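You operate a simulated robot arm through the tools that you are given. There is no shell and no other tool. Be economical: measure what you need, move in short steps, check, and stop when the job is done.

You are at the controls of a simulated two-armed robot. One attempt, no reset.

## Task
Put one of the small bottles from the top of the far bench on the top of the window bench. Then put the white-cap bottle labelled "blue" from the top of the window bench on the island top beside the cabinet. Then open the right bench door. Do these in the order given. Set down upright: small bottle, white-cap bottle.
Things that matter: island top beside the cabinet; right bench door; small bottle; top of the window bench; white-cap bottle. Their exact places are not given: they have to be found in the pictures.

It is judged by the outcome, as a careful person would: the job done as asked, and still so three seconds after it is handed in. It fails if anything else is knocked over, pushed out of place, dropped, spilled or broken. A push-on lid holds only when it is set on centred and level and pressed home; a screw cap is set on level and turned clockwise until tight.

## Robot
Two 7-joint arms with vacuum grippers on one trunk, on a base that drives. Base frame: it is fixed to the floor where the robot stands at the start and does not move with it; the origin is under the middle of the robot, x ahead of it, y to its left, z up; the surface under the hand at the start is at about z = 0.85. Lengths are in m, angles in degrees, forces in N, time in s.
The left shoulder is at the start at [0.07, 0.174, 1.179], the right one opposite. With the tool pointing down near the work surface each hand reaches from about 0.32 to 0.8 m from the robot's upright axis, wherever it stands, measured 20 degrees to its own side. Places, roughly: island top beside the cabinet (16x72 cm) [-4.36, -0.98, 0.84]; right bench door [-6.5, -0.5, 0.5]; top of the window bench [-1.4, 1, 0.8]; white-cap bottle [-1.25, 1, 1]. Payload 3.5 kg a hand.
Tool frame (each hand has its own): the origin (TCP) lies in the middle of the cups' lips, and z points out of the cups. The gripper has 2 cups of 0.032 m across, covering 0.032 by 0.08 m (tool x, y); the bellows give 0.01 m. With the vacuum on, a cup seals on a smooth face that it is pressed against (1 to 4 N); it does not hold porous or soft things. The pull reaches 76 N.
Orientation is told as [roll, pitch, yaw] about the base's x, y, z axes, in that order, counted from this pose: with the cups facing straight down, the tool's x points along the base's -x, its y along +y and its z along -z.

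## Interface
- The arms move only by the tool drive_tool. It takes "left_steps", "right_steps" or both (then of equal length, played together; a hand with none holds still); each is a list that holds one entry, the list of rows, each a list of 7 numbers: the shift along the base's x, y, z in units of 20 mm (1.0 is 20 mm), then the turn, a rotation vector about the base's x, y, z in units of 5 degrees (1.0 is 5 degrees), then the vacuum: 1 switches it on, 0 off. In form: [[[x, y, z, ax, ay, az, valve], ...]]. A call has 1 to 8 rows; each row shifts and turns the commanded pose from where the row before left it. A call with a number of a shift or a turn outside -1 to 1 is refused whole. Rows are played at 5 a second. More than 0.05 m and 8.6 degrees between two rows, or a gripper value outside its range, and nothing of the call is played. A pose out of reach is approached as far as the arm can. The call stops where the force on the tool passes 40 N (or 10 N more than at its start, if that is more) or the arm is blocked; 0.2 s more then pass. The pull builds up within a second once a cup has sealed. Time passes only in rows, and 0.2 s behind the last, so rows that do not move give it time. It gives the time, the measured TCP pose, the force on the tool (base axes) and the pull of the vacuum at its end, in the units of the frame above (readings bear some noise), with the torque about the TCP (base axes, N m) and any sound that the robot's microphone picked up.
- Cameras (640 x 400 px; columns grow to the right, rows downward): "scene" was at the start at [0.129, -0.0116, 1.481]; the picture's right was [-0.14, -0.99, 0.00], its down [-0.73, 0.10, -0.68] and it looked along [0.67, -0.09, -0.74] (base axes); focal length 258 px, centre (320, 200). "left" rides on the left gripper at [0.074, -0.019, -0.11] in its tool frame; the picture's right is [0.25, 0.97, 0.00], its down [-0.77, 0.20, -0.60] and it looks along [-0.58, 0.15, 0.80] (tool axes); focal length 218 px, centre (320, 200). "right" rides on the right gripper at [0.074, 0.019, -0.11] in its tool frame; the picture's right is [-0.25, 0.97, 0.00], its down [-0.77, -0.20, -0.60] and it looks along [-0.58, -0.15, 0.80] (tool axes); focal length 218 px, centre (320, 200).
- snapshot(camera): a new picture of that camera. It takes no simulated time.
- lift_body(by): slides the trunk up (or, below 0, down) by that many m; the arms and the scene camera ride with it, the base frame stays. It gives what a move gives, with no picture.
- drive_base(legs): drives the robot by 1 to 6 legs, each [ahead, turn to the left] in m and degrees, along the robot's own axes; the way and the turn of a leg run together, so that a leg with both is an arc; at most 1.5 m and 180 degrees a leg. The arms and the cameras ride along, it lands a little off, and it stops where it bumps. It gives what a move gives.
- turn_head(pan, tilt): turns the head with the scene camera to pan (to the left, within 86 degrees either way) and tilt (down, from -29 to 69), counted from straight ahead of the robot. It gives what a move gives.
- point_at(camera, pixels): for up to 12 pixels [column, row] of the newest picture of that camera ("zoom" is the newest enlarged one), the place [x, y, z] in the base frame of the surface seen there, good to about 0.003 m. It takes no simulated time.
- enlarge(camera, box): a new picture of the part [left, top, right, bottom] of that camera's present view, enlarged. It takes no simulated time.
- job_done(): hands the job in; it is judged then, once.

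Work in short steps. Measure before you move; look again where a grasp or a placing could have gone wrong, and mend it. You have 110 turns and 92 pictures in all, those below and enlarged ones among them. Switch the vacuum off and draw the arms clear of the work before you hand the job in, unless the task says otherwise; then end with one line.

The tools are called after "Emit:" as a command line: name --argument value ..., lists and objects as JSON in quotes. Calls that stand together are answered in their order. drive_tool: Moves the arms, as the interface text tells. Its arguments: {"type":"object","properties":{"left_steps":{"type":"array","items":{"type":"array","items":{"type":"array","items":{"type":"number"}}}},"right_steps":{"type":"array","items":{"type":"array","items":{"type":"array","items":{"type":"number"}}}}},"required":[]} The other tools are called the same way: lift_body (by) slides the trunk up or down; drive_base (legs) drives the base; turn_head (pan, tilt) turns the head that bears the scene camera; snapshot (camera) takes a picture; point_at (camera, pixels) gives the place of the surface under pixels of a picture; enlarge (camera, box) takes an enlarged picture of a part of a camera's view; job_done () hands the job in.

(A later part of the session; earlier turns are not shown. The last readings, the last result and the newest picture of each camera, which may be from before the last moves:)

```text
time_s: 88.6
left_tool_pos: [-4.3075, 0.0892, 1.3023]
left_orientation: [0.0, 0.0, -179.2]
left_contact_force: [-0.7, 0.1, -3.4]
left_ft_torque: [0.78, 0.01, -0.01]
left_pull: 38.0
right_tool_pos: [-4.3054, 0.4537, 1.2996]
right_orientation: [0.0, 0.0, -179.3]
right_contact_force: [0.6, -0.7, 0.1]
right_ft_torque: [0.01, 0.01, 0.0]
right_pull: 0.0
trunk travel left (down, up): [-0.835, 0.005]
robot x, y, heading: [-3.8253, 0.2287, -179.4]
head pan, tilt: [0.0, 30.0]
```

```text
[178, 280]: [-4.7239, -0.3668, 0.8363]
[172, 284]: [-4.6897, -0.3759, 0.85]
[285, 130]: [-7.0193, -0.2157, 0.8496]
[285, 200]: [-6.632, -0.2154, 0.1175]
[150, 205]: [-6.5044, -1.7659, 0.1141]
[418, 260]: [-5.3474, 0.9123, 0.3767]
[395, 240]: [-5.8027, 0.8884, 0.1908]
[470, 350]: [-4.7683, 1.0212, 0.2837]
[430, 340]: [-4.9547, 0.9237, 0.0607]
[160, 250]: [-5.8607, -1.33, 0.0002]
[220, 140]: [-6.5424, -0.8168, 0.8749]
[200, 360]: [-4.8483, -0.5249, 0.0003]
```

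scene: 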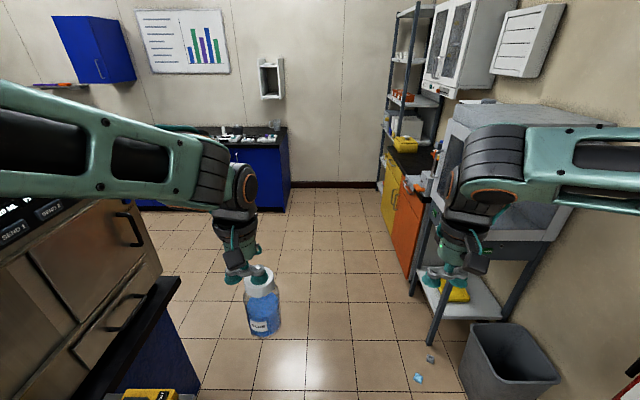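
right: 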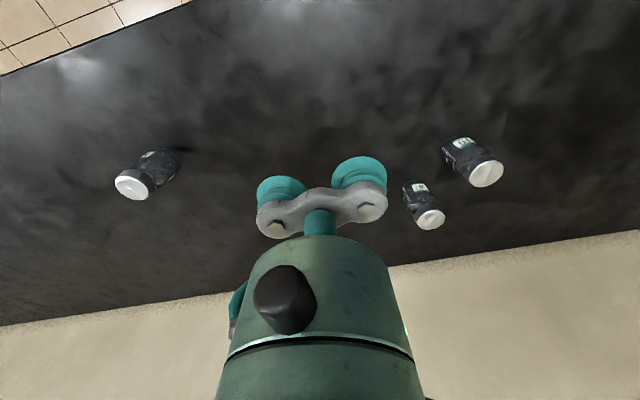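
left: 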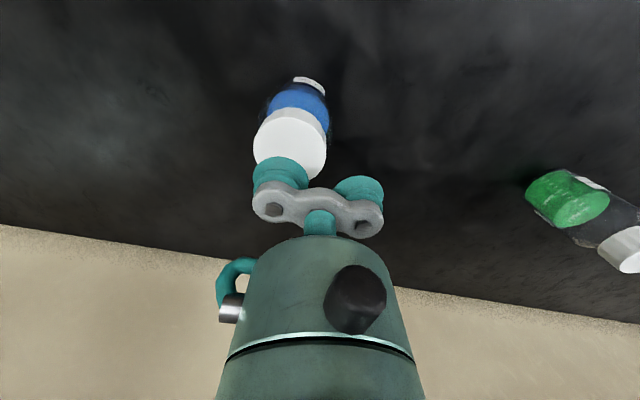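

Island's far edge is x≈-4.73, and the aisle behind is 1.7 m wide. Drive around to (-5.6,-1.25) facing +x and look.

Emit:
drive_base --legs '[[1.0, 0], [0.77, 0], [0, 89.5], [1.45, 0], [0, 90]]'

Emit:
snapshot --camera "scene"

```text
time_s: 111.7
left_tool_pos: [-5.1564, -1.0716, 1.3036]
left_orientation: [0.0, 0.1, -2.5]
left_contact_force: [-0.5, 0.1, -4.8]
left_ft_torque: [-0.79, 0.06, 0.0]
left_pull: 38.0
right_tool_pos: [-5.1787, -1.4362, 1.2995]
right_orientation: [0.0, 0.0, -2.5]
right_contact_force: [-0.3, 0.6, 0.2]
right_ft_torque: [-0.03, 0.0, 0.01]
right_pull: 0.0
trunk travel left (down, up): [-0.835, 0.005]
robot x, y, heading: [-5.6465, -1.1875, -2.4]
head pan, tilt: [0.0, 30.0]
```

```text
66 pictures are left
```

scene: 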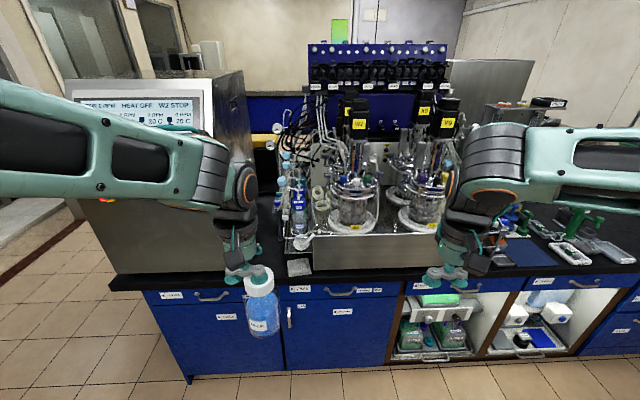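

Measure the gap between the cabinet and the reactor rig (around (265,250)).

Emit:
enlarge --camera "scene" --box '[200, 120, 360, 290]'

Emit:
point_at --camera "scene" --pixels '[[212, 268], [110, 280], [268, 225], [268, 250], [283, 250], [297, 267], [300, 215], [314, 255], [272, 190], [220, 85], [240, 75], [300, 273]]'

```text
2.35 times, centred on (280, 205) of scene
```

zoom: 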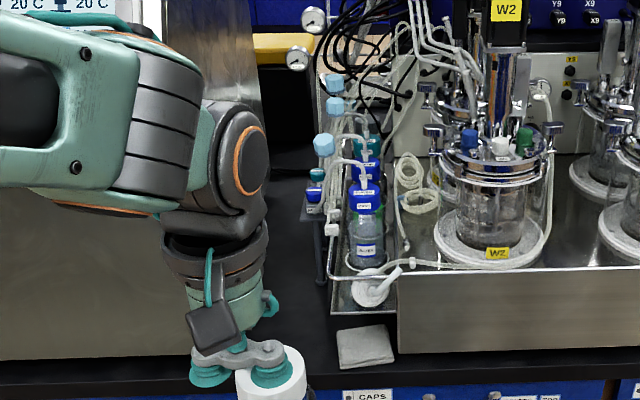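

```text
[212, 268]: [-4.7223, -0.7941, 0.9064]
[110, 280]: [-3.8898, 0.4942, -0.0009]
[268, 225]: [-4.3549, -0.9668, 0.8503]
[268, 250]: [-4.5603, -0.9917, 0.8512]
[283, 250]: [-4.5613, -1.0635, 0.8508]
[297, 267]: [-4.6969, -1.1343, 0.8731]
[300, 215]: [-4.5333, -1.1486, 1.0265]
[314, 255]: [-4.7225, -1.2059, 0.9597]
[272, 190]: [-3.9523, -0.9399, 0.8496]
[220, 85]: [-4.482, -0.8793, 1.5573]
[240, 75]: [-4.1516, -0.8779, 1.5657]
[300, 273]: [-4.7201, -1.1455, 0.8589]
```

Gap: cabinet side y≈-0.88, back x≈-4.72; rig starts y≈-1.08. To keep the forearm straight through, I shift the robot right to y≈-1.38, staying back from the island.

Emit:
drive_base --legs '[[0, -38], [0.3, 0], [0, 40.4]]'

Emit:
drive_tool --left_steps '[[[0, 1, 0, 0, 0, 0, 1], [0, 1, 0, 0, 0, 0, 1], [0, 1, 0, 0, 0, 0, 1], [0, 1, 0, 0, 0, 0, 1], [0, 1, 0, 0, 0, 0, 1], [0, 1, 0, 0, 0, 0, 1], [0, 1, 0, 0, 0, 0, 1], [0, 1, 0, 0, 0, 0, 1]]]' --right_steps '[[[-1, 0, 0, 0, 0, 0, 0], [-1, 0, 0, 0, 0, 0, 0], [-1, 0, 0, 0, 0, 0, 0], [-1, 0, 0, 0, 0, 0, 0], [-1, 0, 0, 0, 0, 0, 0], [-1, 0, 0, 0, 0, 0, 0], [0, 0, 0, 0, 0, 0, 0], [0, 0, 0, 0, 0, 0, 0]]]'

Emit:
snapshot --camera "scene"

```text
time_s: 117.4
left_tool_pos: [-4.9374, -1.2452, 1.3029]
left_orientation: [-0.1, 0.0, -0.2]
left_contact_force: [0.4, 0.0, -4.3]
left_ft_torque: [-0.77, 0.03, 0.01]
left_pull: 37.8
right_tool_pos: [-4.944, -1.6087, 1.3012]
right_orientation: [0.1, 0.0, -0.3]
right_contact_force: [0.2, 0.1, -0.4]
right_ft_torque: [-0.01, 0.02, -0.01]
right_pull: 0.1
trunk travel left (down, up): [-0.835, 0.005]
robot x, y, heading: [-5.421, -1.3825, -0.0]
head pan, tilt: [0.0, 30.0]
```

```text
time_s: 119.2
left_tool_pos: [-4.9367, -1.0817, 1.3029]
left_orientation: [0.1, 0.1, -0.3]
left_contact_force: [-1.0, 0.3, -3.6]
left_ft_torque: [-0.77, 0.03, -0.01]
left_pull: 37.6
right_tool_pos: [-5.0626, -1.607, 1.301]
right_orientation: [0.1, 0.0, -0.2]
right_contact_force: [0.3, 1.1, 0.1]
right_ft_torque: [-0.04, 0.0, -0.03]
right_pull: 0.1
trunk travel left (down, up): [-0.835, 0.005]
robot x, y, heading: [-5.4228, -1.377, -0.3]
head pan, tilt: [0.0, 30.0]
```

```text
64 pictures are left
```

scene: 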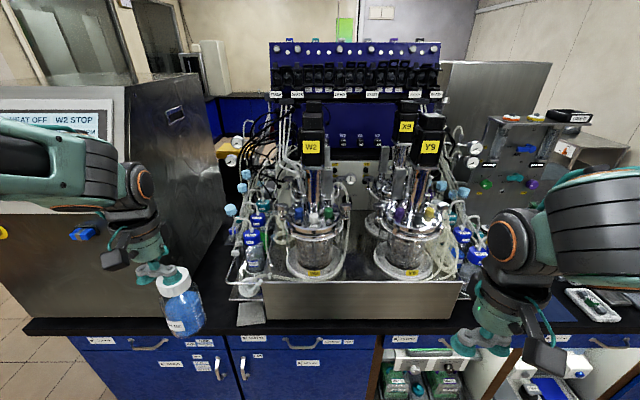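

Measure rig's left-most protrusions and the left forearm geometry.

Emit:
point_at --camera "scene" --pixels '[[231, 160], [238, 142], [230, 210], [243, 188], [240, 260], [243, 292], [262, 300], [225, 250], [20, 165], [85, 165], [190, 275], [230, 235]]'

Emit:
drive_tool --left_steps '[[[0, 1, 0, 0, 0, 0, 1], [0, 1, 0, 0, 0, 0, 1], [0, 1, 0, 0, 0, 0, 1], [0, 1, 0, 0, 0, 0, 1], [0, 1, 0, 0, 0, 0, 1], [0, 0.5, 0, 0, 0, 0, 1], [0, 0, 0, 0, 0, 0, 1]]]'

Emit:
turn_head --pan 40 --tilt 30

Emit:
snapshot --camera "scene"

```text
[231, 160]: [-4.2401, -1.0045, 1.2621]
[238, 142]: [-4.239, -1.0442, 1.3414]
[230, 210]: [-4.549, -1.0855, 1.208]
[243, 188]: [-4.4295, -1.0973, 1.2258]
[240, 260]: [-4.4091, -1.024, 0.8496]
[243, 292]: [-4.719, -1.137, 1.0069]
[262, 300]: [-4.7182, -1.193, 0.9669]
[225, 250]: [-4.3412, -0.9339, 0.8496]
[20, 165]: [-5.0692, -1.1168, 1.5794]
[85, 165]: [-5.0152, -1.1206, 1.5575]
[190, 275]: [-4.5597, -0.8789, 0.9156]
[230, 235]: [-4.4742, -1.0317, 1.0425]
```

```text
time_s: 120.8
left_tool_pos: [-4.9371, -0.9736, 1.3021]
left_orientation: [0.0, -0.1, -0.1]
left_contact_force: [-0.7, -0.6, -4.3]
left_ft_torque: [-0.77, 0.03, -0.03]
left_pull: 37.4
right_tool_pos: [-5.0639, -1.6083, 1.3007]
right_orientation: [0.0, -0.1, -0.1]
right_contact_force: [0.5, 0.2, -0.5]
right_ft_torque: [0.02, -0.01, 0.01]
right_pull: 0.0
trunk travel left (down, up): [-0.835, 0.005]
robot x, y, heading: [-5.4175, -1.3778, -0.2]
head pan, tilt: [0.0, 30.0]
```

```text
time_s: 121.8
left_tool_pos: [-4.9367, -0.9726, 1.3026]
left_orientation: [0.1, 0.0, -0.2]
left_contact_force: [-0.1, -0.1, -4.2]
left_ft_torque: [-0.78, 0.02, -0.01]
left_pull: 38.3
right_tool_pos: [-5.0638, -1.6069, 1.3]
right_orientation: [0.0, 0.0, -0.3]
right_contact_force: [0.4, -0.2, -0.7]
right_ft_torque: [-0.04, -0.01, -0.01]
right_pull: 0.0
trunk travel left (down, up): [-0.835, 0.005]
robot x, y, heading: [-5.4197, -1.3785, -0.2]
head pan, tilt: [40.0, 30.0]
```

```text
63 pictures are left
```

scene: 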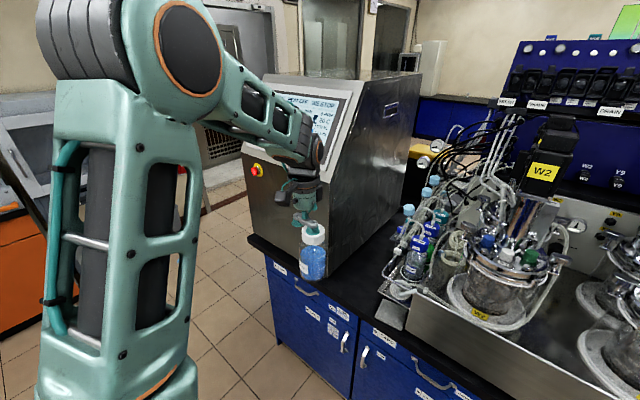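

Check forearm points and the gap floor in this view.

Emit:
point_at --camera "scene" --pixels '[[188, 50], [225, 95], [245, 100], [285, 125], [300, 165], [300, 205], [313, 232], [372, 270], [390, 290], [360, 260], [385, 245], [400, 318]]'

Emit:
enlarge --camera "scene" --box '[260, 140, 460, 340]'

```text
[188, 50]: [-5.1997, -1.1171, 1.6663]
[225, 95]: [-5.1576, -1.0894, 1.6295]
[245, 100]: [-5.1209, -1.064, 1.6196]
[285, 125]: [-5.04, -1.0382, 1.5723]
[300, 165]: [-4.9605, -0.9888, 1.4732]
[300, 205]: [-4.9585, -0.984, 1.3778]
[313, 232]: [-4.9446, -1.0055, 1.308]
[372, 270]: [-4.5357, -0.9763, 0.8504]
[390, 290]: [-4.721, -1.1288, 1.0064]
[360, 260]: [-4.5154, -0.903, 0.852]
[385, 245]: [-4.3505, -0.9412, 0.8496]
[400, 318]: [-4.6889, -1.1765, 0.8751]
```

```text
2.00 times, centred on (360, 240) of scene
```

zoom: 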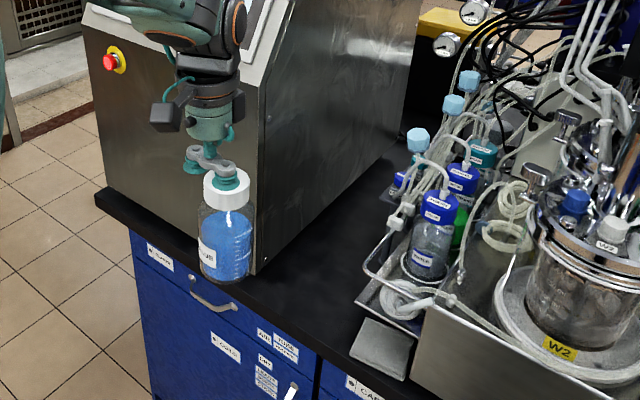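

The forearm now runs nearly straight ahead. Measure the tray's left edge and cabinet side for exact centring.

Emit:
point_at --camera "zoom" --pixels '[[360, 302], [352, 350], [388, 195], [380, 270], [265, 265], [300, 245], [398, 210], [345, 200], [250, 180], [262, 120], [226, 190], [335, 335]]'

```text
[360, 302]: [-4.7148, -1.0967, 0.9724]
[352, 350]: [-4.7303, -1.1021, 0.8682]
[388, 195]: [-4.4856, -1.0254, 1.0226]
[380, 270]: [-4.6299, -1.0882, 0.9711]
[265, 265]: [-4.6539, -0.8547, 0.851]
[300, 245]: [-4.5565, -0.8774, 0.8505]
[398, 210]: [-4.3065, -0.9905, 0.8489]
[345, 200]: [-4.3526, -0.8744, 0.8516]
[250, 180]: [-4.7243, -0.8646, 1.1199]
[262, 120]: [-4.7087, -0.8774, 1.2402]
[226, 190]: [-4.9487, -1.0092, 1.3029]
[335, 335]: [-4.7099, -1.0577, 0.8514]
```

Gap at x≈-4.63 is y -0.88…-1.09. Drive 0.22 m ahead, still outside the gap, and check.

Emit:
drive_base --legs '[[0.2, 0]]'

Emit:
snapshot --camera "scene"

```text
time_s: 123.5
left_tool_pos: [-4.7403, -0.9727, 1.3052]
left_orientation: [0.1, -0.1, -0.2]
left_contact_force: [-0.5, -0.2, -3.7]
left_ft_torque: [-0.76, 0.02, 0.01]
left_pull: 37.8
right_tool_pos: [-4.8669, -1.6079, 1.3013]
right_orientation: [0.0, -0.2, -0.2]
right_contact_force: [0.9, 0.3, 0.6]
right_ft_torque: [-0.01, -0.01, 0.03]
right_pull: 0.1
trunk travel left (down, up): [-0.835, 0.005]
robot x, y, heading: [-5.2188, -1.3793, -0.4]
head pan, tilt: [40.0, 30.0]
```

```text
61 pictures are left
```

scene: 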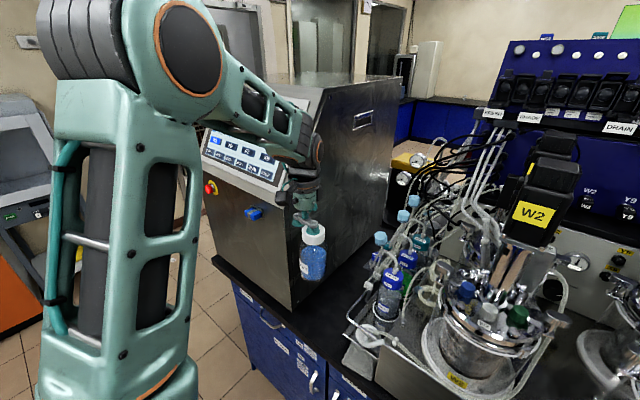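

Clear so far. Move the hand 0.11 m forward into the gap, small steps.

Emit:
drive_tool --left_steps '[[[0.9, 0.1, 0, 0, 0, 0, 1], [0.9, 0.1, 0, 0, 0, 0, 1], [0.9, 0.1, 0, 0, 0, 0, 1], [0.9, 0, 0, 0, 0, 0, 1], [0.9, 0, 0, 0, 0, 0, 1], [0.9, 0, 0, 0, 0, 0, 1], [0, 0, 0, 0, 0, 0, 1]]]'

Emit:
snapshot --camera "scene"

Emit:
snapshot --camera "left"

```text
time_s: 125.0
left_tool_pos: [-4.6287, -0.9693, 1.3036]
left_orientation: [0.0, 0.0, -0.3]
left_contact_force: [0.1, -0.9, -3.8]
left_ft_torque: [-0.75, 0.04, 0.01]
left_pull: 38.0
right_tool_pos: [-4.8629, -1.6087, 1.3012]
right_orientation: [0.0, 0.0, -0.2]
right_contact_force: [0.3, -0.4, -0.5]
right_ft_torque: [0.01, 0.01, -0.02]
right_pull: 0.0
trunk travel left (down, up): [-0.835, 0.005]
robot x, y, heading: [-5.219, -1.3815, -0.3]
head pan, tilt: [40.0, 30.0]
```

```text
60 pictures are left
```

scene: 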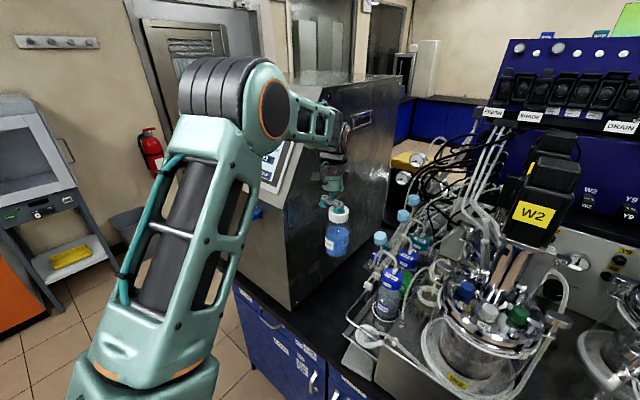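

```text
59 pictures are left
```

left: 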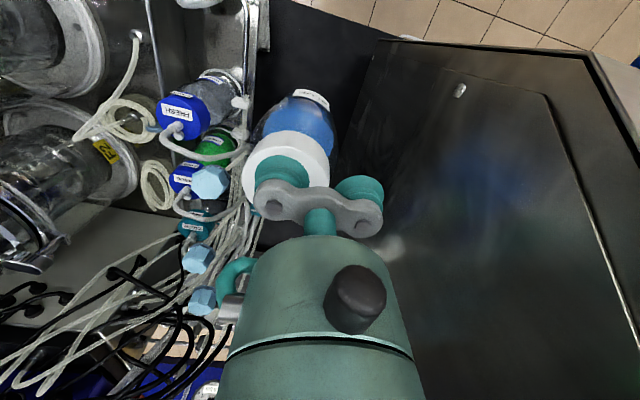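

The bottle sits in the gap line with clearance both sides. Lower with the trunk 0.17 m and check.

Emit:
lift_body --by -0.17

Emit:
snapshot --camera "scene"

Emit:
snapshot --camera "left"

```text
time_s: 127.0
left_tool_pos: [-4.6273, -0.9681, 1.1351]
left_orientation: [-0.1, 0.0, -0.2]
left_contact_force: [-0.3, 0.7, -3.5]
left_ft_torque: [-0.75, 0.02, 0.03]
left_pull: 37.0
right_tool_pos: [-4.8633, -1.6093, 1.1303]
right_orientation: [0.0, 0.0, -0.2]
right_contact_force: [0.1, -0.2, 0.8]
right_ft_torque: [-0.02, -0.02, 0.01]
right_pull: 0.1
trunk travel left (down, up): [-0.665, 0.175]
robot x, y, heading: [-5.2235, -1.3796, -0.4]
head pan, tilt: [40.0, 30.0]
```

```text
58 pictures are left
```

scene: 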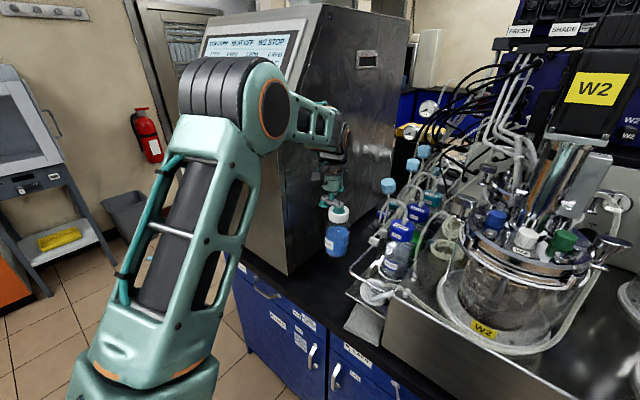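

```text
57 pictures are left
```

left: 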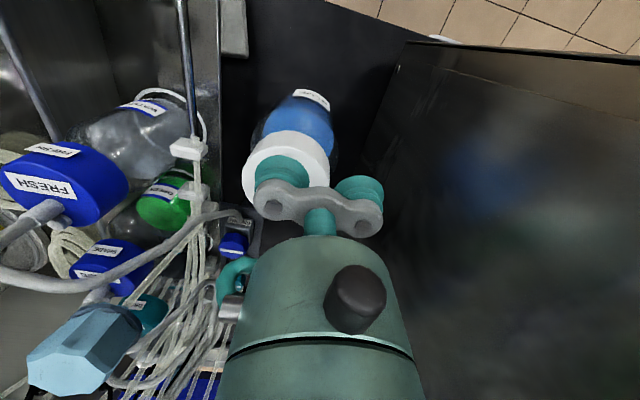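

A vial (232,245) sits near the gripper hose side; shift 1 cm back and 6 mm left, then lower ~11 cm.

Emit:
drive_tool --left_steps '[[[-0.5, 0.3, 0, 0, 0, 0, 1], [0, 0, -0.9, 0, 0, 0, 1], [0, 0, -0.9, 0, 0, 0, 1], [0, 0, -0.9, 0, 0, 0, 1], [0, 0, -0.9, 0, 0, 0, 1], [0, 0, -0.9, 0, 0, 0, 1], [0, 0, -0.9, 0, 0, 0, 1], [0, 0, 0, 0, 0, 0, 1]]]'

Emit:
snapshot --camera "scene"

Emit:
snapshot --camera "left"

```text
time_s: 128.8
left_tool_pos: [-4.6374, -0.9614, 1.0256]
left_orientation: [0.1, 0.0, -0.2]
left_contact_force: [-0.5, 0.5, -4.1]
left_ft_torque: [-0.75, 0.01, 0.0]
left_pull: 37.7
right_tool_pos: [-4.8641, -1.6085, 1.1312]
right_orientation: [0.0, 0.0, -0.2]
right_contact_force: [-0.2, 0.2, 0.6]
right_ft_torque: [-0.02, -0.02, -0.01]
right_pull: 0.1
trunk travel left (down, up): [-0.665, 0.175]
robot x, y, heading: [-5.2212, -1.3782, -0.3]
head pan, tilt: [40.0, 30.0]
```

```text
56 pictures are left
```

scene: 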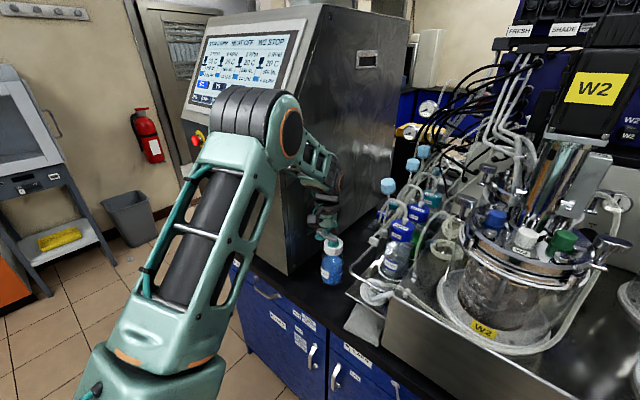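

```text
55 pictures are left
```

left: 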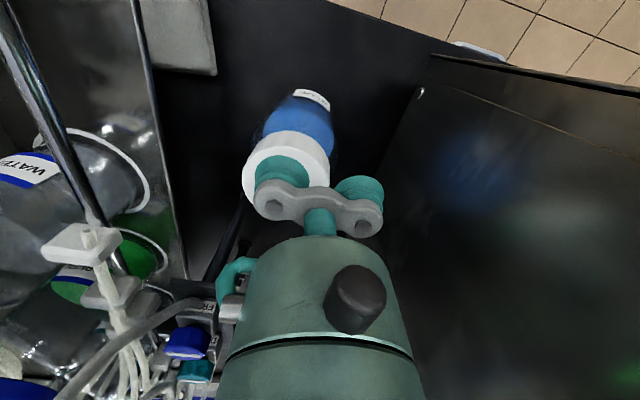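

Still clear. Lower 2.4 cm more and then slow, watching force.

Emit:
drive_tool --left_steps '[[[0, 0, -0.6, 0, 0, 0, 1], [0, 0, -0.5, 0, 0, 0, 1], [0, 0, -0.15, 0, 0, 0, 1], [0, 0, 0, 0, 0, 0, 1]]]'

```text
time_s: 129.8
left_tool_pos: [-4.6365, -0.9623, 1.0005]
left_orientation: [0.0, 0.0, -0.2]
left_contact_force: [0.2, -1.0, -3.4]
left_ft_torque: [-0.78, 0.0, 0.0]
left_pull: 37.9
right_tool_pos: [-4.8631, -1.6081, 1.1299]
right_orientation: [0.0, -0.1, -0.1]
right_contact_force: [0.6, 0.3, -0.4]
right_ft_torque: [0.01, -0.03, 0.02]
right_pull: 0.0
trunk travel left (down, up): [-0.665, 0.175]
robot x, y, heading: [-5.2156, -1.3801, 0.0]
head pan, tilt: [40.0, 30.0]
```

Emit:
drive_tool --left_steps '[[[0, 0, -0.1, 0, 0, 0, 1], [0, 0, -0.1, 0, 0, 0, 1], [0, 0, -0.1, 0, 0, 0, 1], [0, 0, 0, 0, 0, 0, 1]]]'

```text
time_s: 130.8
left_tool_pos: [-4.6366, -0.9637, 0.9948]
left_orientation: [0.0, 0.0, -0.2]
left_contact_force: [1.0, 0.3, -3.2]
left_ft_torque: [-0.77, 0.0, 0.02]
left_pull: 38.1
right_tool_pos: [-4.8643, -1.6084, 1.1297]
right_orientation: [0.0, 0.0, -0.2]
right_contact_force: [-0.5, -0.3, 0.0]
right_ft_torque: [0.0, 0.03, 0.02]
right_pull: 0.1
trunk travel left (down, up): [-0.665, 0.175]
robot x, y, heading: [-5.2196, -1.3793, -0.2]
head pan, tilt: [40.0, 30.0]
```

Emit:
drive_tool --left_steps '[[[0, 0, -0.1, 0, 0, 0, 1], [0, 0, -0.1, 0, 0, 0, 1], [0, 0, 0, 0, 0, 0, 1]]]'

```text
time_s: 131.6
left_tool_pos: [-4.6384, -0.9637, 0.9932]
left_orientation: [0.1, -0.2, -0.2]
left_contact_force: [1.2, 3.6, 12.3]
left_ft_torque: [-1.1, -0.07, 0.05]
left_pull: 37.7
right_tool_pos: [-4.8646, -1.6098, 1.1299]
right_orientation: [0.1, -0.1, -0.3]
right_contact_force: [-0.1, 0.2, 0.0]
right_ft_torque: [0.01, -0.02, 0.01]
right_pull: 0.0
trunk travel left (down, up): [-0.665, 0.175]
robot x, y, heading: [-5.2187, -1.3799, -0.4]
head pan, tilt: [40.0, 30.0]
```

Contact. Ease slightly, release, wait, rise 6 cm.

Emit:
drive_tool --left_steps '[[[0, 0, 0.08, 0, 0, 0, 1], [0, 0, 0, 0, 0, 0, 0], [0, 0, 0, 0, 0, 0, 0], [0, 0, 0, 0, 0, 0, 0], [0, 0, 0.2, 0, 0, 0, 0], [0, 0, 0.6, 0, 0, 0, 0], [0, 0, 1, 0, 0, 0, 0], [0, 0, 1, 0, 0, 0, 0]]]'

Emit:
drive_tool --left_steps '[[[0, 0, 1, 0, 0, 0, 0], [0, 0, 1, 0, 0, 0, 0], [0, 0, 1, 0, 0, 0, 0], [-1, 0, 0, 0, 0, 0, 0], [-1, 0, 0, 0, 0, 0, 0], [-1, 0, 0, 0, 0, 0, 0], [-1, 0, 0, 0, 0, 0, 0], [-1, 0, 0, 0, 0, 0, 0]]]'

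Emit:
enlarge --camera "scene" --box '[240, 150, 480, 350]'

```text
time_s: 133.4
left_tool_pos: [-4.6385, -0.9651, 1.0506]
left_orientation: [0.1, 0.0, -0.2]
left_contact_force: [0.6, 0.2, 0.7]
left_ft_torque: [-0.01, 0.0, 0.01]
left_pull: 0.1
right_tool_pos: [-4.8643, -1.6093, 1.1312]
right_orientation: [0.0, -0.1, -0.2]
right_contact_force: [-0.3, 0.0, 0.7]
right_ft_torque: [0.0, 0.0, 0.01]
right_pull: 0.0
trunk travel left (down, up): [-0.665, 0.175]
robot x, y, heading: [-5.2181, -1.3801, 0.0]
head pan, tilt: [40.0, 30.0]
```

```text
time_s: 135.2
left_tool_pos: [-4.7405, -0.962, 1.1095]
left_orientation: [0.0, 0.0, -0.2]
left_contact_force: [-0.2, 0.1, -0.2]
left_ft_torque: [0.01, -0.05, -0.01]
left_pull: 0.0
right_tool_pos: [-4.8644, -1.6082, 1.1308]
right_orientation: [0.0, -0.1, -0.2]
right_contact_force: [0.3, 0.7, 0.0]
right_ft_torque: [0.03, -0.02, -0.01]
right_pull: 0.1
trunk travel left (down, up): [-0.665, 0.175]
robot x, y, heading: [-5.2214, -1.3783, -0.3]
head pan, tilt: [40.0, 30.0]
```

```text
2.00 times, centred on (360, 250) of scene
```

zoom: 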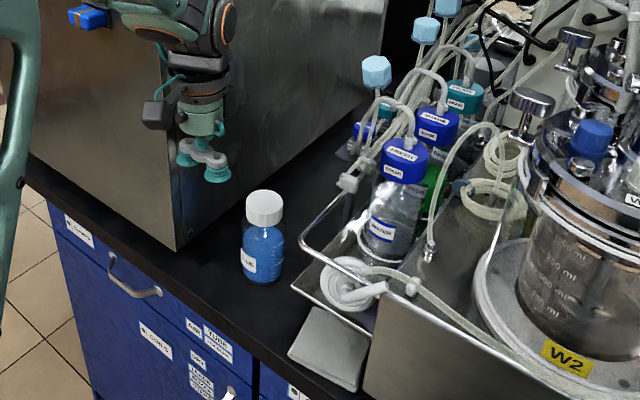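

Blue bottle stands upright in the strip. Back off to the aisle middle, draw the left hand in, and turn to face the bench at x≈-6.5.

Emit:
drive_base --legs '[[-0.3, 0]]'

Emit:
drive_tool --left_steps '[[[-0.5, -1, 0.5, 0, 0, 0, 0], [-0.5, -1, 0.5, 0, 0, 0, 0], [-0.5, -1, 0, 0, 0, 0, 0], [-0.5, -1, 0, 0, 0, 0, 0], [-0.5, -1, 0, 0, 0, 0, 0], [-0.5, -1, 0, 0, 0, 0, 0], [-0.5, -1, 0, 0, 0, 0, 0], [-0.5, -1, 0, 0, 0, 0, 0]]]'

Emit:
drive_base --legs '[[0, 90], [0.7, 0], [0, 90]]'

Emit:
turn_head --pan 0 --tilt 40

Emit:
snapshot --camera "scene"

```text
time_s: 137.2
left_tool_pos: [-5.0383, -0.9608, 1.1088]
left_orientation: [0.0, 0.2, -0.1]
left_contact_force: [-0.5, 0.0, 0.7]
left_ft_torque: [0.01, 0.03, 0.02]
left_pull: 0.0
right_tool_pos: [-5.1634, -1.6074, 1.1307]
right_orientation: [0.0, 0.1, -0.2]
right_contact_force: [0.0, 0.5, 0.5]
right_ft_torque: [0.02, 0.0, 0.0]
right_pull: 0.0
trunk travel left (down, up): [-0.665, 0.175]
robot x, y, heading: [-5.5215, -1.3798, -0.2]
head pan, tilt: [40.0, 30.0]
```

```text
time_s: 139.0
left_tool_pos: [-5.1185, -1.1225, 1.1291]
left_orientation: [0.1, 0.0, -0.1]
left_contact_force: [-0.3, -0.3, -0.6]
left_ft_torque: [0.03, -0.03, 0.03]
left_pull: 0.1
right_tool_pos: [-5.164, -1.6081, 1.1299]
right_orientation: [0.2, 0.0, -0.2]
right_contact_force: [0.3, -0.6, -0.9]
right_ft_torque: [-0.02, 0.03, 0.01]
right_pull: 0.0
trunk travel left (down, up): [-0.665, 0.175]
robot x, y, heading: [-5.5172, -1.3799, 0.0]
head pan, tilt: [40.0, 30.0]
```

```text
time_s: 150.5
left_tool_pos: [-5.9198, -0.9292, 1.128]
left_orientation: [0.1, 0.0, 178.5]
left_contact_force: [-0.1, 0.0, -0.4]
left_ft_torque: [-0.01, 0.04, -0.02]
left_pull: 0.0
right_tool_pos: [-5.8638, -0.442, 1.1299]
right_orientation: [-0.1, 0.0, 178.5]
right_contact_force: [0.4, 0.3, 0.7]
right_ft_torque: [0.0, 0.0, -0.02]
right_pull: 0.1
trunk travel left (down, up): [-0.665, 0.175]
robot x, y, heading: [-5.5143, -0.6827, 178.6]
head pan, tilt: [40.0, 30.0]
```

```text
time_s: 151.5
left_tool_pos: [-5.9201, -0.9291, 1.1283]
left_orientation: [0.0, 0.0, 178.6]
left_contact_force: [-0.3, 0.0, 0.6]
left_ft_torque: [0.03, 0.01, 0.02]
left_pull: 0.0
right_tool_pos: [-5.8644, -0.4436, 1.1318]
right_orientation: [0.1, 0.0, 178.4]
right_contact_force: [-0.3, -0.4, 0.2]
right_ft_torque: [0.0, 0.01, -0.01]
right_pull: 0.1
trunk travel left (down, up): [-0.665, 0.175]
robot x, y, heading: [-5.5137, -0.6837, 178.5]
head pan, tilt: [0.0, 40.0]
```

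```text
53 pictures are left
```

scene: 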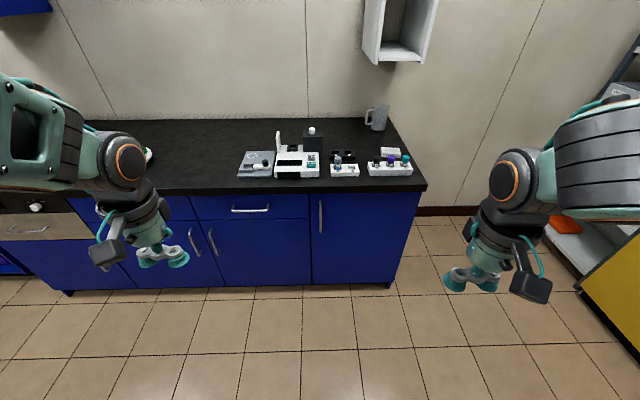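

The right door is the full-height panel at (360,240) with handle at (320,217) on its left; hinge right. Measure.

Emit:
point_at --camera "scene" --pixels '[[320, 217], [320, 203], [320, 231], [312, 240], [340, 240], [370, 240], [400, 240], [415, 195], [395, 280], [340, 280], [316, 285], [340, 200]]'

Emit:
enlarge --camera "scene" --box '[180, 160, 440, 310]'

```text
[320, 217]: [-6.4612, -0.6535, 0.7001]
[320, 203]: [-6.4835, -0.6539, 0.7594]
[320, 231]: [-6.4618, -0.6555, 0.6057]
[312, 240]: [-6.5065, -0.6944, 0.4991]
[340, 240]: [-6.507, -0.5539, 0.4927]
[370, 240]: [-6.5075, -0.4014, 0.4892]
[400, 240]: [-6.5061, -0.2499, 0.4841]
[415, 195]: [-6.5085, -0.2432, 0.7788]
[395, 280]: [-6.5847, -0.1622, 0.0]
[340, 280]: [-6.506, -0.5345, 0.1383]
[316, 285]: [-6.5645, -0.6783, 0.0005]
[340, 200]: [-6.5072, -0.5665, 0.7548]
```

```text
2.46 times, centred on (310, 235) of scene
```

zoom: 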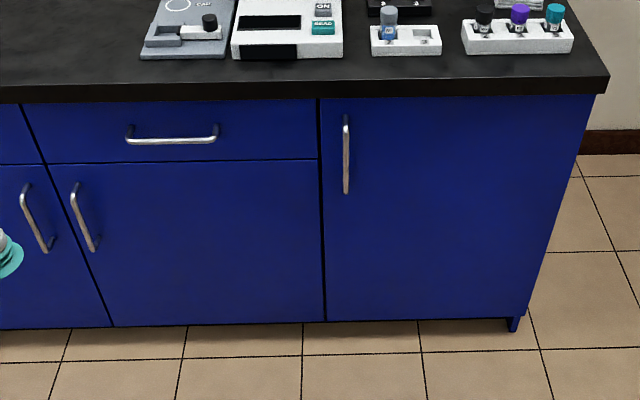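

Door face x≈-6.507, y -0.69…-0.22, z 0.1…0.8; handle at y≈-0.654, z 0.60–0.76; hinge at the right (y≈-0.22). I'll suck on the face below the handle with the right hand and swing it. Square up, approach 0.13 m, lower the trunk.

Emit:
drive_base --legs '[[0.13, 1.5]]'

Emit:
lift_body --by -0.45

Emit:
drive_tool --right_steps '[[[-1, -0.4, -0.5, 0, 1, 0, 0], [-1, -0.4, -0.5, 0, 1, 0, 0], [-1, -0.4, -0.5, 0, 1, 0, 0], [-1, -0.4, -0.5, 0, 1, 0, 0], [-1, -0.4, -0.5, 0, 1, 0, 0], [-1, -0.4, -0.5, 0, 1, 0, 0], [-1, -0.4, -0.5, 0, 1, 0, 0], [-1, -0.4, -0.5, 0, 1, 0, 0]]]'

Emit:
snapshot --camera "scene"

```text
time_s: 152.8
left_tool_pos: [-6.0408, -0.9382, 1.1291]
left_orientation: [0.0, 0.0, -180.0]
left_contact_force: [0.2, -0.3, 0.3]
left_ft_torque: [0.01, 0.0, -0.03]
left_pull: 0.1
right_tool_pos: [-5.9984, -0.4518, 1.1304]
right_orientation: [0.0, -0.1, -179.9]
right_contact_force: [0.4, -0.2, 0.0]
right_ft_torque: [-0.01, -0.01, 0.03]
right_pull: 0.2
trunk travel left (down, up): [-0.665, 0.175]
robot x, y, heading: [-5.6422, -0.6825, -180.0]
head pan, tilt: [0.0, 40.0]
```

```text
refused: -0.45 is not a number from -0.4 to 0.4
```

```text
time_s: 154.6
left_tool_pos: [-6.0428, -0.9386, 1.1287]
left_orientation: [0.0, 0.2, -179.9]
left_contact_force: [-0.8, -0.2, 0.2]
left_ft_torque: [0.02, -0.01, -0.02]
left_pull: 0.0
right_tool_pos: [-6.1601, -0.5162, 1.0481]
right_orientation: [0.0, -40.0, -179.9]
right_contact_force: [0.3, 0.4, 0.0]
right_ft_torque: [-0.03, -0.03, 0.02]
right_pull: 0.2
trunk travel left (down, up): [-0.665, 0.175]
robot x, y, heading: [-5.6431, -0.6802, -180.0]
head pan, tilt: [0.0, 40.0]
```

```text
51 pictures are left
```

scene: 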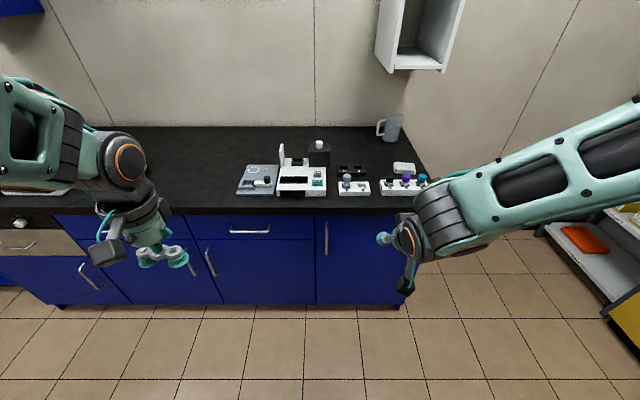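

The trunk limit is 0.4 per call; lower 0.4 now, then finish the pitch to horizontal.

Emit:
lift_body --by -0.4

Emit:
drive_tool --right_steps '[[[-0.8, -0.4, -0.7, 0, 1, 0, 0], [-0.8, -0.4, -0.7, 0, 1, 0, 0], [-0.8, -0.4, -0.7, 0, 1, 0, 0], [-0.8, -0.4, -0.7, 0, 1, 0, 0], [-0.8, -0.4, -0.7, 0, 1, 0, 0], [-0.8, -0.4, -0.7, 0, 1, 0, 0], [-0.8, -0.4, -0.7, 0, 1, 0, 0], [-0.8, -0.4, -0.7, 0, 1, 0, 0]]]'

Emit:
drive_tool --right_steps '[[[-1, -0.4, -0.8, 0, 1, 0, 0], [-1, -0.4, -0.8, 0, 1, 0, 0], [-1, 0, 0, 0, 0, 0, 0], [0, 0, 0, 0, 0, 0, 0]]]'

Emit:
snapshot --camera "scene"

Emit:
snapshot --camera "right"

```text
time_s: 158.4
left_tool_pos: [-6.0421, -0.9382, 0.7294]
left_orientation: [0.0, 0.0, -180.0]
left_contact_force: [0.9, -0.3, 0.9]
left_ft_torque: [-0.01, -0.02, 0.02]
left_pull: 0.1
right_tool_pos: [-6.159, -0.515, 0.6484]
right_orientation: [0.0, -40.0, -180.0]
right_contact_force: [0.7, 0.2, 0.0]
right_ft_torque: [0.02, -0.01, 0.0]
right_pull: 0.0
trunk travel left (down, up): [-0.265, 0.575]
robot x, y, heading: [-5.6444, -0.6823, -179.8]
head pan, tilt: [0.0, 40.0]
```

```text
time_s: 160.2
left_tool_pos: [-6.0426, -0.9393, 0.7291]
left_orientation: [0.0, 0.0, -179.9]
left_contact_force: [0.7, 0.7, 0.0]
left_ft_torque: [0.0, 0.0, 0.0]
left_pull: 0.1
right_tool_pos: [-6.2881, -0.5801, 0.536]
right_orientation: [-0.2, -80.1, -179.7]
right_contact_force: [0.2, 0.8, -0.2]
right_ft_torque: [0.02, 0.0, 0.0]
right_pull: 0.0
trunk travel left (down, up): [-0.265, 0.575]
robot x, y, heading: [-5.6392, -0.6784, -180.0]
head pan, tilt: [0.0, 40.0]
```

```text
time_s: 161.2
left_tool_pos: [-6.0421, -0.9378, 0.7286]
left_orientation: [0.0, 0.0, -180.0]
left_contact_force: [0.1, 0.5, -0.4]
left_ft_torque: [0.02, 0.01, 0.01]
left_pull: 0.0
right_tool_pos: [-6.3467, -0.5951, 0.5055]
right_orientation: [-132.8, -89.8, -47.2]
right_contact_force: [-0.6, -0.2, -0.2]
right_ft_torque: [-0.02, 0.0, 0.03]
right_pull: 0.2
trunk travel left (down, up): [-0.265, 0.575]
robot x, y, heading: [-5.6434, -0.6816, -180.2]
head pan, tilt: [0.0, 40.0]
```

```text
50 pictures are left
```

scene: 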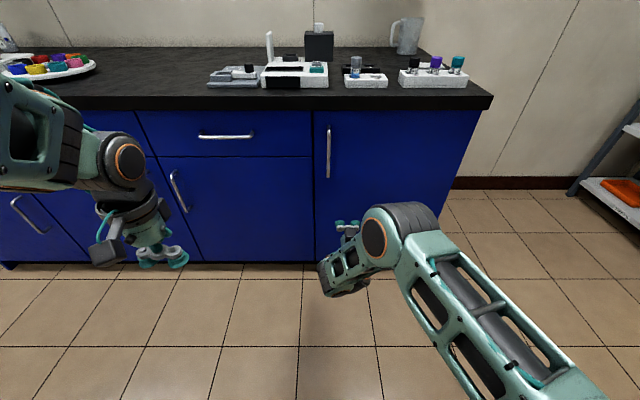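

```text
49 pictures are left
```

right: 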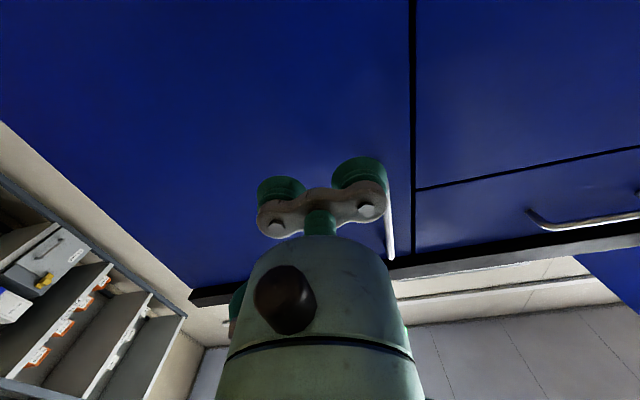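

Cups face the door, handle out of the way to the side above. Advance 0.14 m then slowly press with the vacuum on.

Emit:
drive_tool --right_steps '[[[-1, 0, 0, 0, 0, 0, 1], [-1, 0, 0, 0, 0, 0, 1], [-1, 0, 0, 0, 0, 0, 1], [-1, 0, 0, 0, 0, 0, 1], [-1, 0, 0, 0, 0, 0, 1], [-1, 0, 0, 0, 0, 0, 1], [-1, 0, 0, 0, 0, 0, 1], [0, 0, 0, 0, 0, 0, 1]]]'

Emit:
drive_tool --right_steps '[[[-0.4, 0, 0, 0, 0, 0, 1], [-0.3, 0, 0, 0, 0, 0, 1], [-0.15, 0, 0, 0, 0, 0, 1], [-0.1, 0, 0, 0, 0, 0, 1], [-0.1, 0, 0, 0, 0, 0, 1], [0, 0, 0, 0, 0, 0, 1], [0, 0, 0, 0, 0, 0, 1]]]'

```text
time_s: 163.0
left_tool_pos: [-6.0419, -0.9384, 0.7294]
left_orientation: [0.0, 0.0, -180.0]
left_contact_force: [-0.5, 0.3, -0.5]
left_ft_torque: [0.02, 0.0, -0.01]
left_pull: 0.0
right_tool_pos: [-6.4843, -0.5935, 0.5053]
right_orientation: [-106.3, -89.8, -73.7]
right_contact_force: [0.5, 0.2, 0.2]
right_ft_torque: [-0.03, 0.0, -0.02]
right_pull: 0.1
trunk travel left (down, up): [-0.265, 0.575]
robot x, y, heading: [-5.6435, -0.6795, -179.9]
head pan, tilt: [0.0, 40.0]
```

```text
time_s: 164.6
left_tool_pos: [-6.0425, -0.939, 0.7281]
left_orientation: [0.0, 0.0, -180.0]
left_contact_force: [0.6, 0.0, -0.4]
left_ft_torque: [0.03, 0.03, 0.0]
left_pull: 0.1
right_tool_pos: [-6.5054, -0.5939, 0.5051]
right_orientation: [-131.6, -89.9, -48.3]
right_contact_force: [-0.6, 3.5, 2.2]
right_ft_torque: [0.55, -0.05, 0.13]
right_pull: 75.8
trunk travel left (down, up): [-0.265, 0.575]
robot x, y, heading: [-5.6416, -0.6835, -179.8]
head pan, tilt: [0.0, 40.0]
```

Sealed, 76 N pull. Swing the door along the arc (hinge y≈-0.22, r≈0.374): first 12° in 3° steps, checking force.

Emit:
drive_tool --right_steps '[[[0.979, 0.026, 0, 0, 0, 0.6, 1], [0.976, 0.077, 0, 0, 0, 0.6, 1], [0.971, 0.128, 0, 0, 0, 0.6, 1], [0.963, 0.178, 0, 0, 0, 0.6, 1], [0, 0, 0, 0, 0, 0, 1]]]'

Emit:
snapshot --camera "scene"

```text
time_s: 165.8
left_tool_pos: [-6.0422, -0.9387, 0.7299]
left_orientation: [0.1, 0.0, -180.0]
left_contact_force: [0.9, -0.8, 0.0]
left_ft_torque: [0.03, -0.03, 0.02]
left_pull: 0.0
right_tool_pos: [-6.4301, -0.5845, 0.5046]
right_orientation: [-134.3, -89.9, -33.8]
right_contact_force: [-5.8, 27.0, 2.2]
right_ft_torque: [-0.39, -0.17, 0.01]
right_pull: 75.8
trunk travel left (down, up): [-0.265, 0.575]
robot x, y, heading: [-5.6399, -0.676, 179.7]
head pan, tilt: [0.0, 40.0]
```

```text
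48 pictures are left
```

scene: 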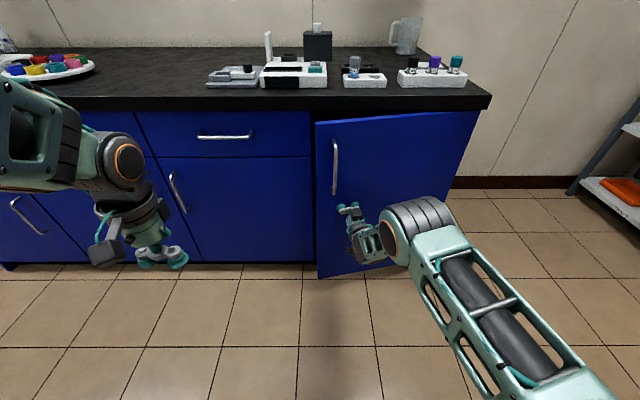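

Door is opening. A +27 N y-force says the true arc bends more to +y (hinge axis behind the face). Correct by 4 mm and check.

Emit:
drive_tool --right_steps '[[[0, 0.2, 0, 0, 0, 0, 1], [0, 0, 0, 0, 0, 0, 1]]]'

```text
time_s: 166.4
left_tool_pos: [-6.0412, -0.938, 0.7276]
left_orientation: [-0.1, -0.1, -179.8]
left_contact_force: [0.4, -0.6, -0.5]
left_ft_torque: [0.02, 0.01, 0.01]
left_pull: 0.0
right_tool_pos: [-6.4287, -0.5835, 0.5057]
right_orientation: [-142.4, -89.9, -25.4]
right_contact_force: [-3.1, 14.6, 3.2]
right_ft_torque: [0.96, 0.14, 0.1]
right_pull: 75.4
trunk travel left (down, up): [-0.265, 0.575]
robot x, y, heading: [-5.6411, -0.6796, -179.8]
head pan, tilt: [0.0, 40.0]
```

Continue 12° more with extra +y compensation.

Emit:
drive_tool --right_steps '[[[0.93, 0.45, 0, 0, 0, 0.6, 1], [0.92, 0.355, 0, 0, 0, 0.6, 1], [0.9, 0.4, 0, 0, 0, 0.6, 1], [0.88, 0.447, 0, 0, 0, 0.6, 1], [0, 0, 0, 0, 0, 0, 1]]]'

```text
time_s: 167.6
left_tool_pos: [-6.0412, -0.94, 0.7287]
left_orientation: [-0.1, -0.1, -180.0]
left_contact_force: [-0.4, -0.1, -0.5]
left_ft_torque: [0.01, 0.03, 0.0]
left_pull: 0.1
right_tool_pos: [-6.3575, -0.5509, 0.5035]
right_orientation: [-32.6, -90.0, -123.3]
right_contact_force: [16.4, -25.9, 1.6]
right_ft_torque: [-0.27, -0.06, -1.1]
right_pull: 76.0
trunk travel left (down, up): [-0.265, 0.575]
robot x, y, heading: [-5.6451, -0.6788, -179.7]
head pan, tilt: [0.0, 40.0]
```

Now the correction is too strong (force points outward along the door). Back off ~6 mm along the door direction.

Emit:
drive_tool --right_steps '[[[0.12, -0.28, 0, 0, 0, 0, 1], [0, 0, 0, 0, 0, 0, 1]]]'

```text
time_s: 168.2
left_tool_pos: [-6.0445, -0.9366, 0.7279]
left_orientation: [0.2, 0.1, -179.9]
left_contact_force: [0.1, 0.9, 0.0]
left_ft_torque: [0.02, 0.03, -0.01]
left_pull: 0.1
right_tool_pos: [-6.3574, -0.5504, 0.5039]
right_orientation: [-85.9, -89.9, -70.3]
right_contact_force: [-8.8, 20.2, -1.3]
right_ft_torque: [-0.66, -0.33, -0.21]
right_pull: 75.5
trunk travel left (down, up): [-0.265, 0.575]
robot x, y, heading: [-5.6389, -0.6813, 179.8]
head pan, tilt: [0.0, 40.0]
```

The TCP readings themselves trace the true arc: hinge at about (-6.532,-0.224), r 0.37. Continue 24→36° with that circle.

Emit:
drive_tool --right_steps '[[[0.615, 0.625, 0, 0, 0, 0.6, 1], [0.82, 0.525, 0, 0, 0, 0.6, 1], [0.79, 0.56, 0, 0, 0, 0.6, 1], [0.76, 0.605, 0, 0, 0, 0.6, 1], [0, 0, 0, 0, 0, 0, 1]]]'

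```text
time_s: 169.1
left_tool_pos: [-6.0398, -0.9389, 0.7303]
left_orientation: [0.1, -0.2, -179.9]
left_contact_force: [0.2, 0.6, 0.5]
left_ft_torque: [-0.04, -0.01, 0.0]
left_pull: 0.0
right_tool_pos: [-6.3275, -0.5284, 0.5002]
right_orientation: [-148.6, -89.5, 2.3]
right_contact_force: [4.3, -9.8, 12.6]
right_ft_torque: [0.5, 0.07, 0.18]
right_pull: 75.7
right hand out of reach, approached as far as the arm can: row 3, 4
trunk travel left (down, up): [-0.265, 0.575]
robot x, y, heading: [-5.6393, -0.6795, -179.6]
head pan, tilt: [0.0, 40.0]
stopped in row 4 (right hand): the force on the tool passed its limit at 68 N (the readings are from after the stop); the commanded pose is now the measured one
```

Joint limit reached with the door ~33° open. Release, back the right hand away from the face, and look.

Emit:
drive_tool --right_steps '[[[0, 0, 0, 0, 0, 0, 0], [0, 0, 0, 0, 0, 0, 0], [0, 0, 0, 0, 0, 0, 0], [0.5, 0.33, 0, 0, 0, 0, 0], [0.8, 0.54, 0, 0, 0, 0, 0], [0.8, 0.54, 0, 0, 0, 0, 0], [0.8, 0.54, 0, 0, 0, 0, 0], [0.8, 0.54, 0, 0, 0, 0, 0]]]'

Emit:
snapshot --camera "scene"

```text
time_s: 170.9
left_tool_pos: [-6.0426, -0.9384, 0.7284]
left_orientation: [0.0, 0.1, -179.9]
left_contact_force: [0.1, -0.9, 0.2]
left_ft_torque: [-0.02, -0.01, 0.0]
left_pull: 0.1
right_tool_pos: [-6.3042, -0.469, 0.4699]
right_orientation: [-168.1, -89.8, 21.8]
right_contact_force: [-0.6, 0.0, 0.7]
right_ft_torque: [-0.02, 0.02, -0.02]
right_pull: 0.1
right hand out of reach, approached as far as the arm can: row 4, 5, 6, 7, 8
trunk travel left (down, up): [-0.265, 0.575]
robot x, y, heading: [-5.6403, -0.6808, -179.7]
head pan, tilt: [0.0, 40.0]
```

```text
47 pictures are left
```

scene: 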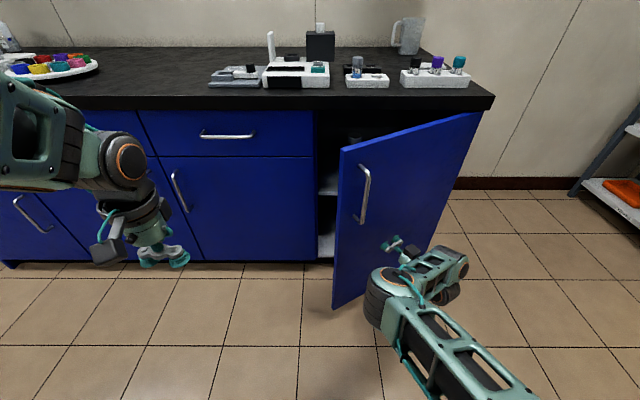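

The door stays ~35° open with its edge near (-6.24,-0.60). I'll back off, straighten the right hand, then go in behind the door edge and push it outward (+y).

Emit:
drive_base --legs '[[-0.35, 0]]'

Emit:
drive_tool --right_steps '[[[0, 0, 0, 0, 0, -0.96, 0], [0, 0, 0, 0, 0, -0.96, 0], [0, 0, 0, 0, 0, -0.96, 0], [0, 0, 0, 0, 0, -0.96, 0], [0, 0, 0, 0, 0, -0.96, 0], [0, 0, 0, 0, 0, -0.96, 0], [0, 0, 0, 0, 0, -0.96, 0]]]'

Emit:
snapshot --camera "scene"

```text
time_s: 173.2
left_tool_pos: [-5.6971, -0.9373, 0.7284]
left_orientation: [0.0, 0.0, -179.6]
left_contact_force: [0.7, -0.1, 0.0]
left_ft_torque: [0.01, 0.01, -0.01]
left_pull: 0.1
right_tool_pos: [-5.9626, -0.469, 0.4696]
right_orientation: [-161.8, -89.7, 15.5]
right_contact_force: [0.1, 0.2, 0.2]
right_ft_torque: [0.02, 0.01, 0.02]
right_pull: 0.1
trunk travel left (down, up): [-0.265, 0.575]
robot x, y, heading: [-5.2983, -0.6753, -179.1]
head pan, tilt: [0.0, 40.0]
```

```text
time_s: 174.8
left_tool_pos: [-5.6967, -0.9368, 0.7292]
left_orientation: [0.0, 0.0, -179.7]
left_contact_force: [-0.7, 0.0, 0.3]
left_ft_torque: [0.0, 0.02, -0.02]
left_pull: 0.0
right_tool_pos: [-5.9631, -0.4681, 0.4698]
right_orientation: [-156.4, -89.6, -23.6]
right_contact_force: [0.6, -0.1, -0.5]
right_ft_torque: [0.01, -0.01, 0.01]
right_pull: 0.0
trunk travel left (down, up): [-0.265, 0.575]
robot x, y, heading: [-5.2981, -0.68, -179.5]
head pan, tilt: [0.0, 40.0]
```

```text
46 pictures are left
```

scene: 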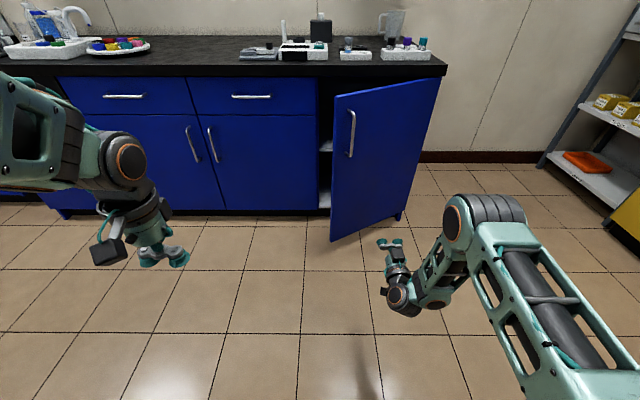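

Right hand points forward again. Measure the door's free edge.

Emit:
point_at --camera "scene" --pixels '[[336, 98], [334, 160], [332, 238], [437, 90], [350, 133], [324, 160], [402, 212]]'

Emit:
drive_base --legs '[[0, 40], [0.4, 0], [0, -40]]'

Emit:
snapshot --camera "scene"

```text
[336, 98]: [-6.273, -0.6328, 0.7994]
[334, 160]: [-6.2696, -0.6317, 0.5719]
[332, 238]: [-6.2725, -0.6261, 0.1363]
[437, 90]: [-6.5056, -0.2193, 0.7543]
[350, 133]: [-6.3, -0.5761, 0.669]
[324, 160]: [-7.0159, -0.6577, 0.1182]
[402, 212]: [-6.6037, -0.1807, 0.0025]
```

```text
time_s: 181.0
left_tool_pos: [-6.0007, -1.1974, 0.7284]
left_orientation: [0.0, 0.0, -179.9]
left_contact_force: [0.0, 0.5, 0.1]
left_ft_torque: [0.0, -0.03, 0.02]
left_pull: 0.1
right_tool_pos: [-6.2642, -0.726, 0.4696]
right_orientation: [-162.8, -89.8, -17.0]
right_contact_force: [0.1, -0.7, 0.2]
right_ft_torque: [0.01, -0.03, 0.03]
right_pull: 0.0
trunk travel left (down, up): [-0.265, 0.575]
robot x, y, heading: [-5.6047, -0.9336, -179.6]
head pan, tilt: [0.0, 40.0]
```

```text
45 pictures are left
```

scene: 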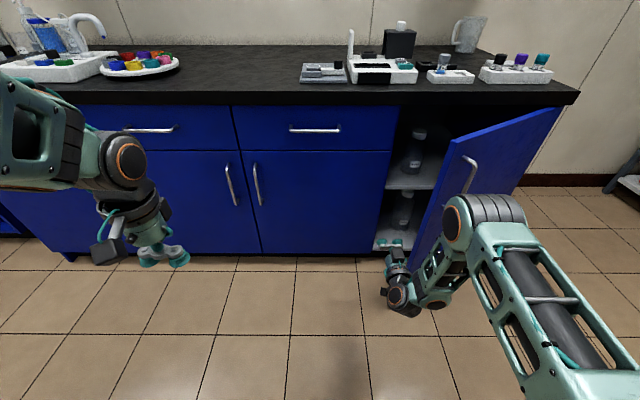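

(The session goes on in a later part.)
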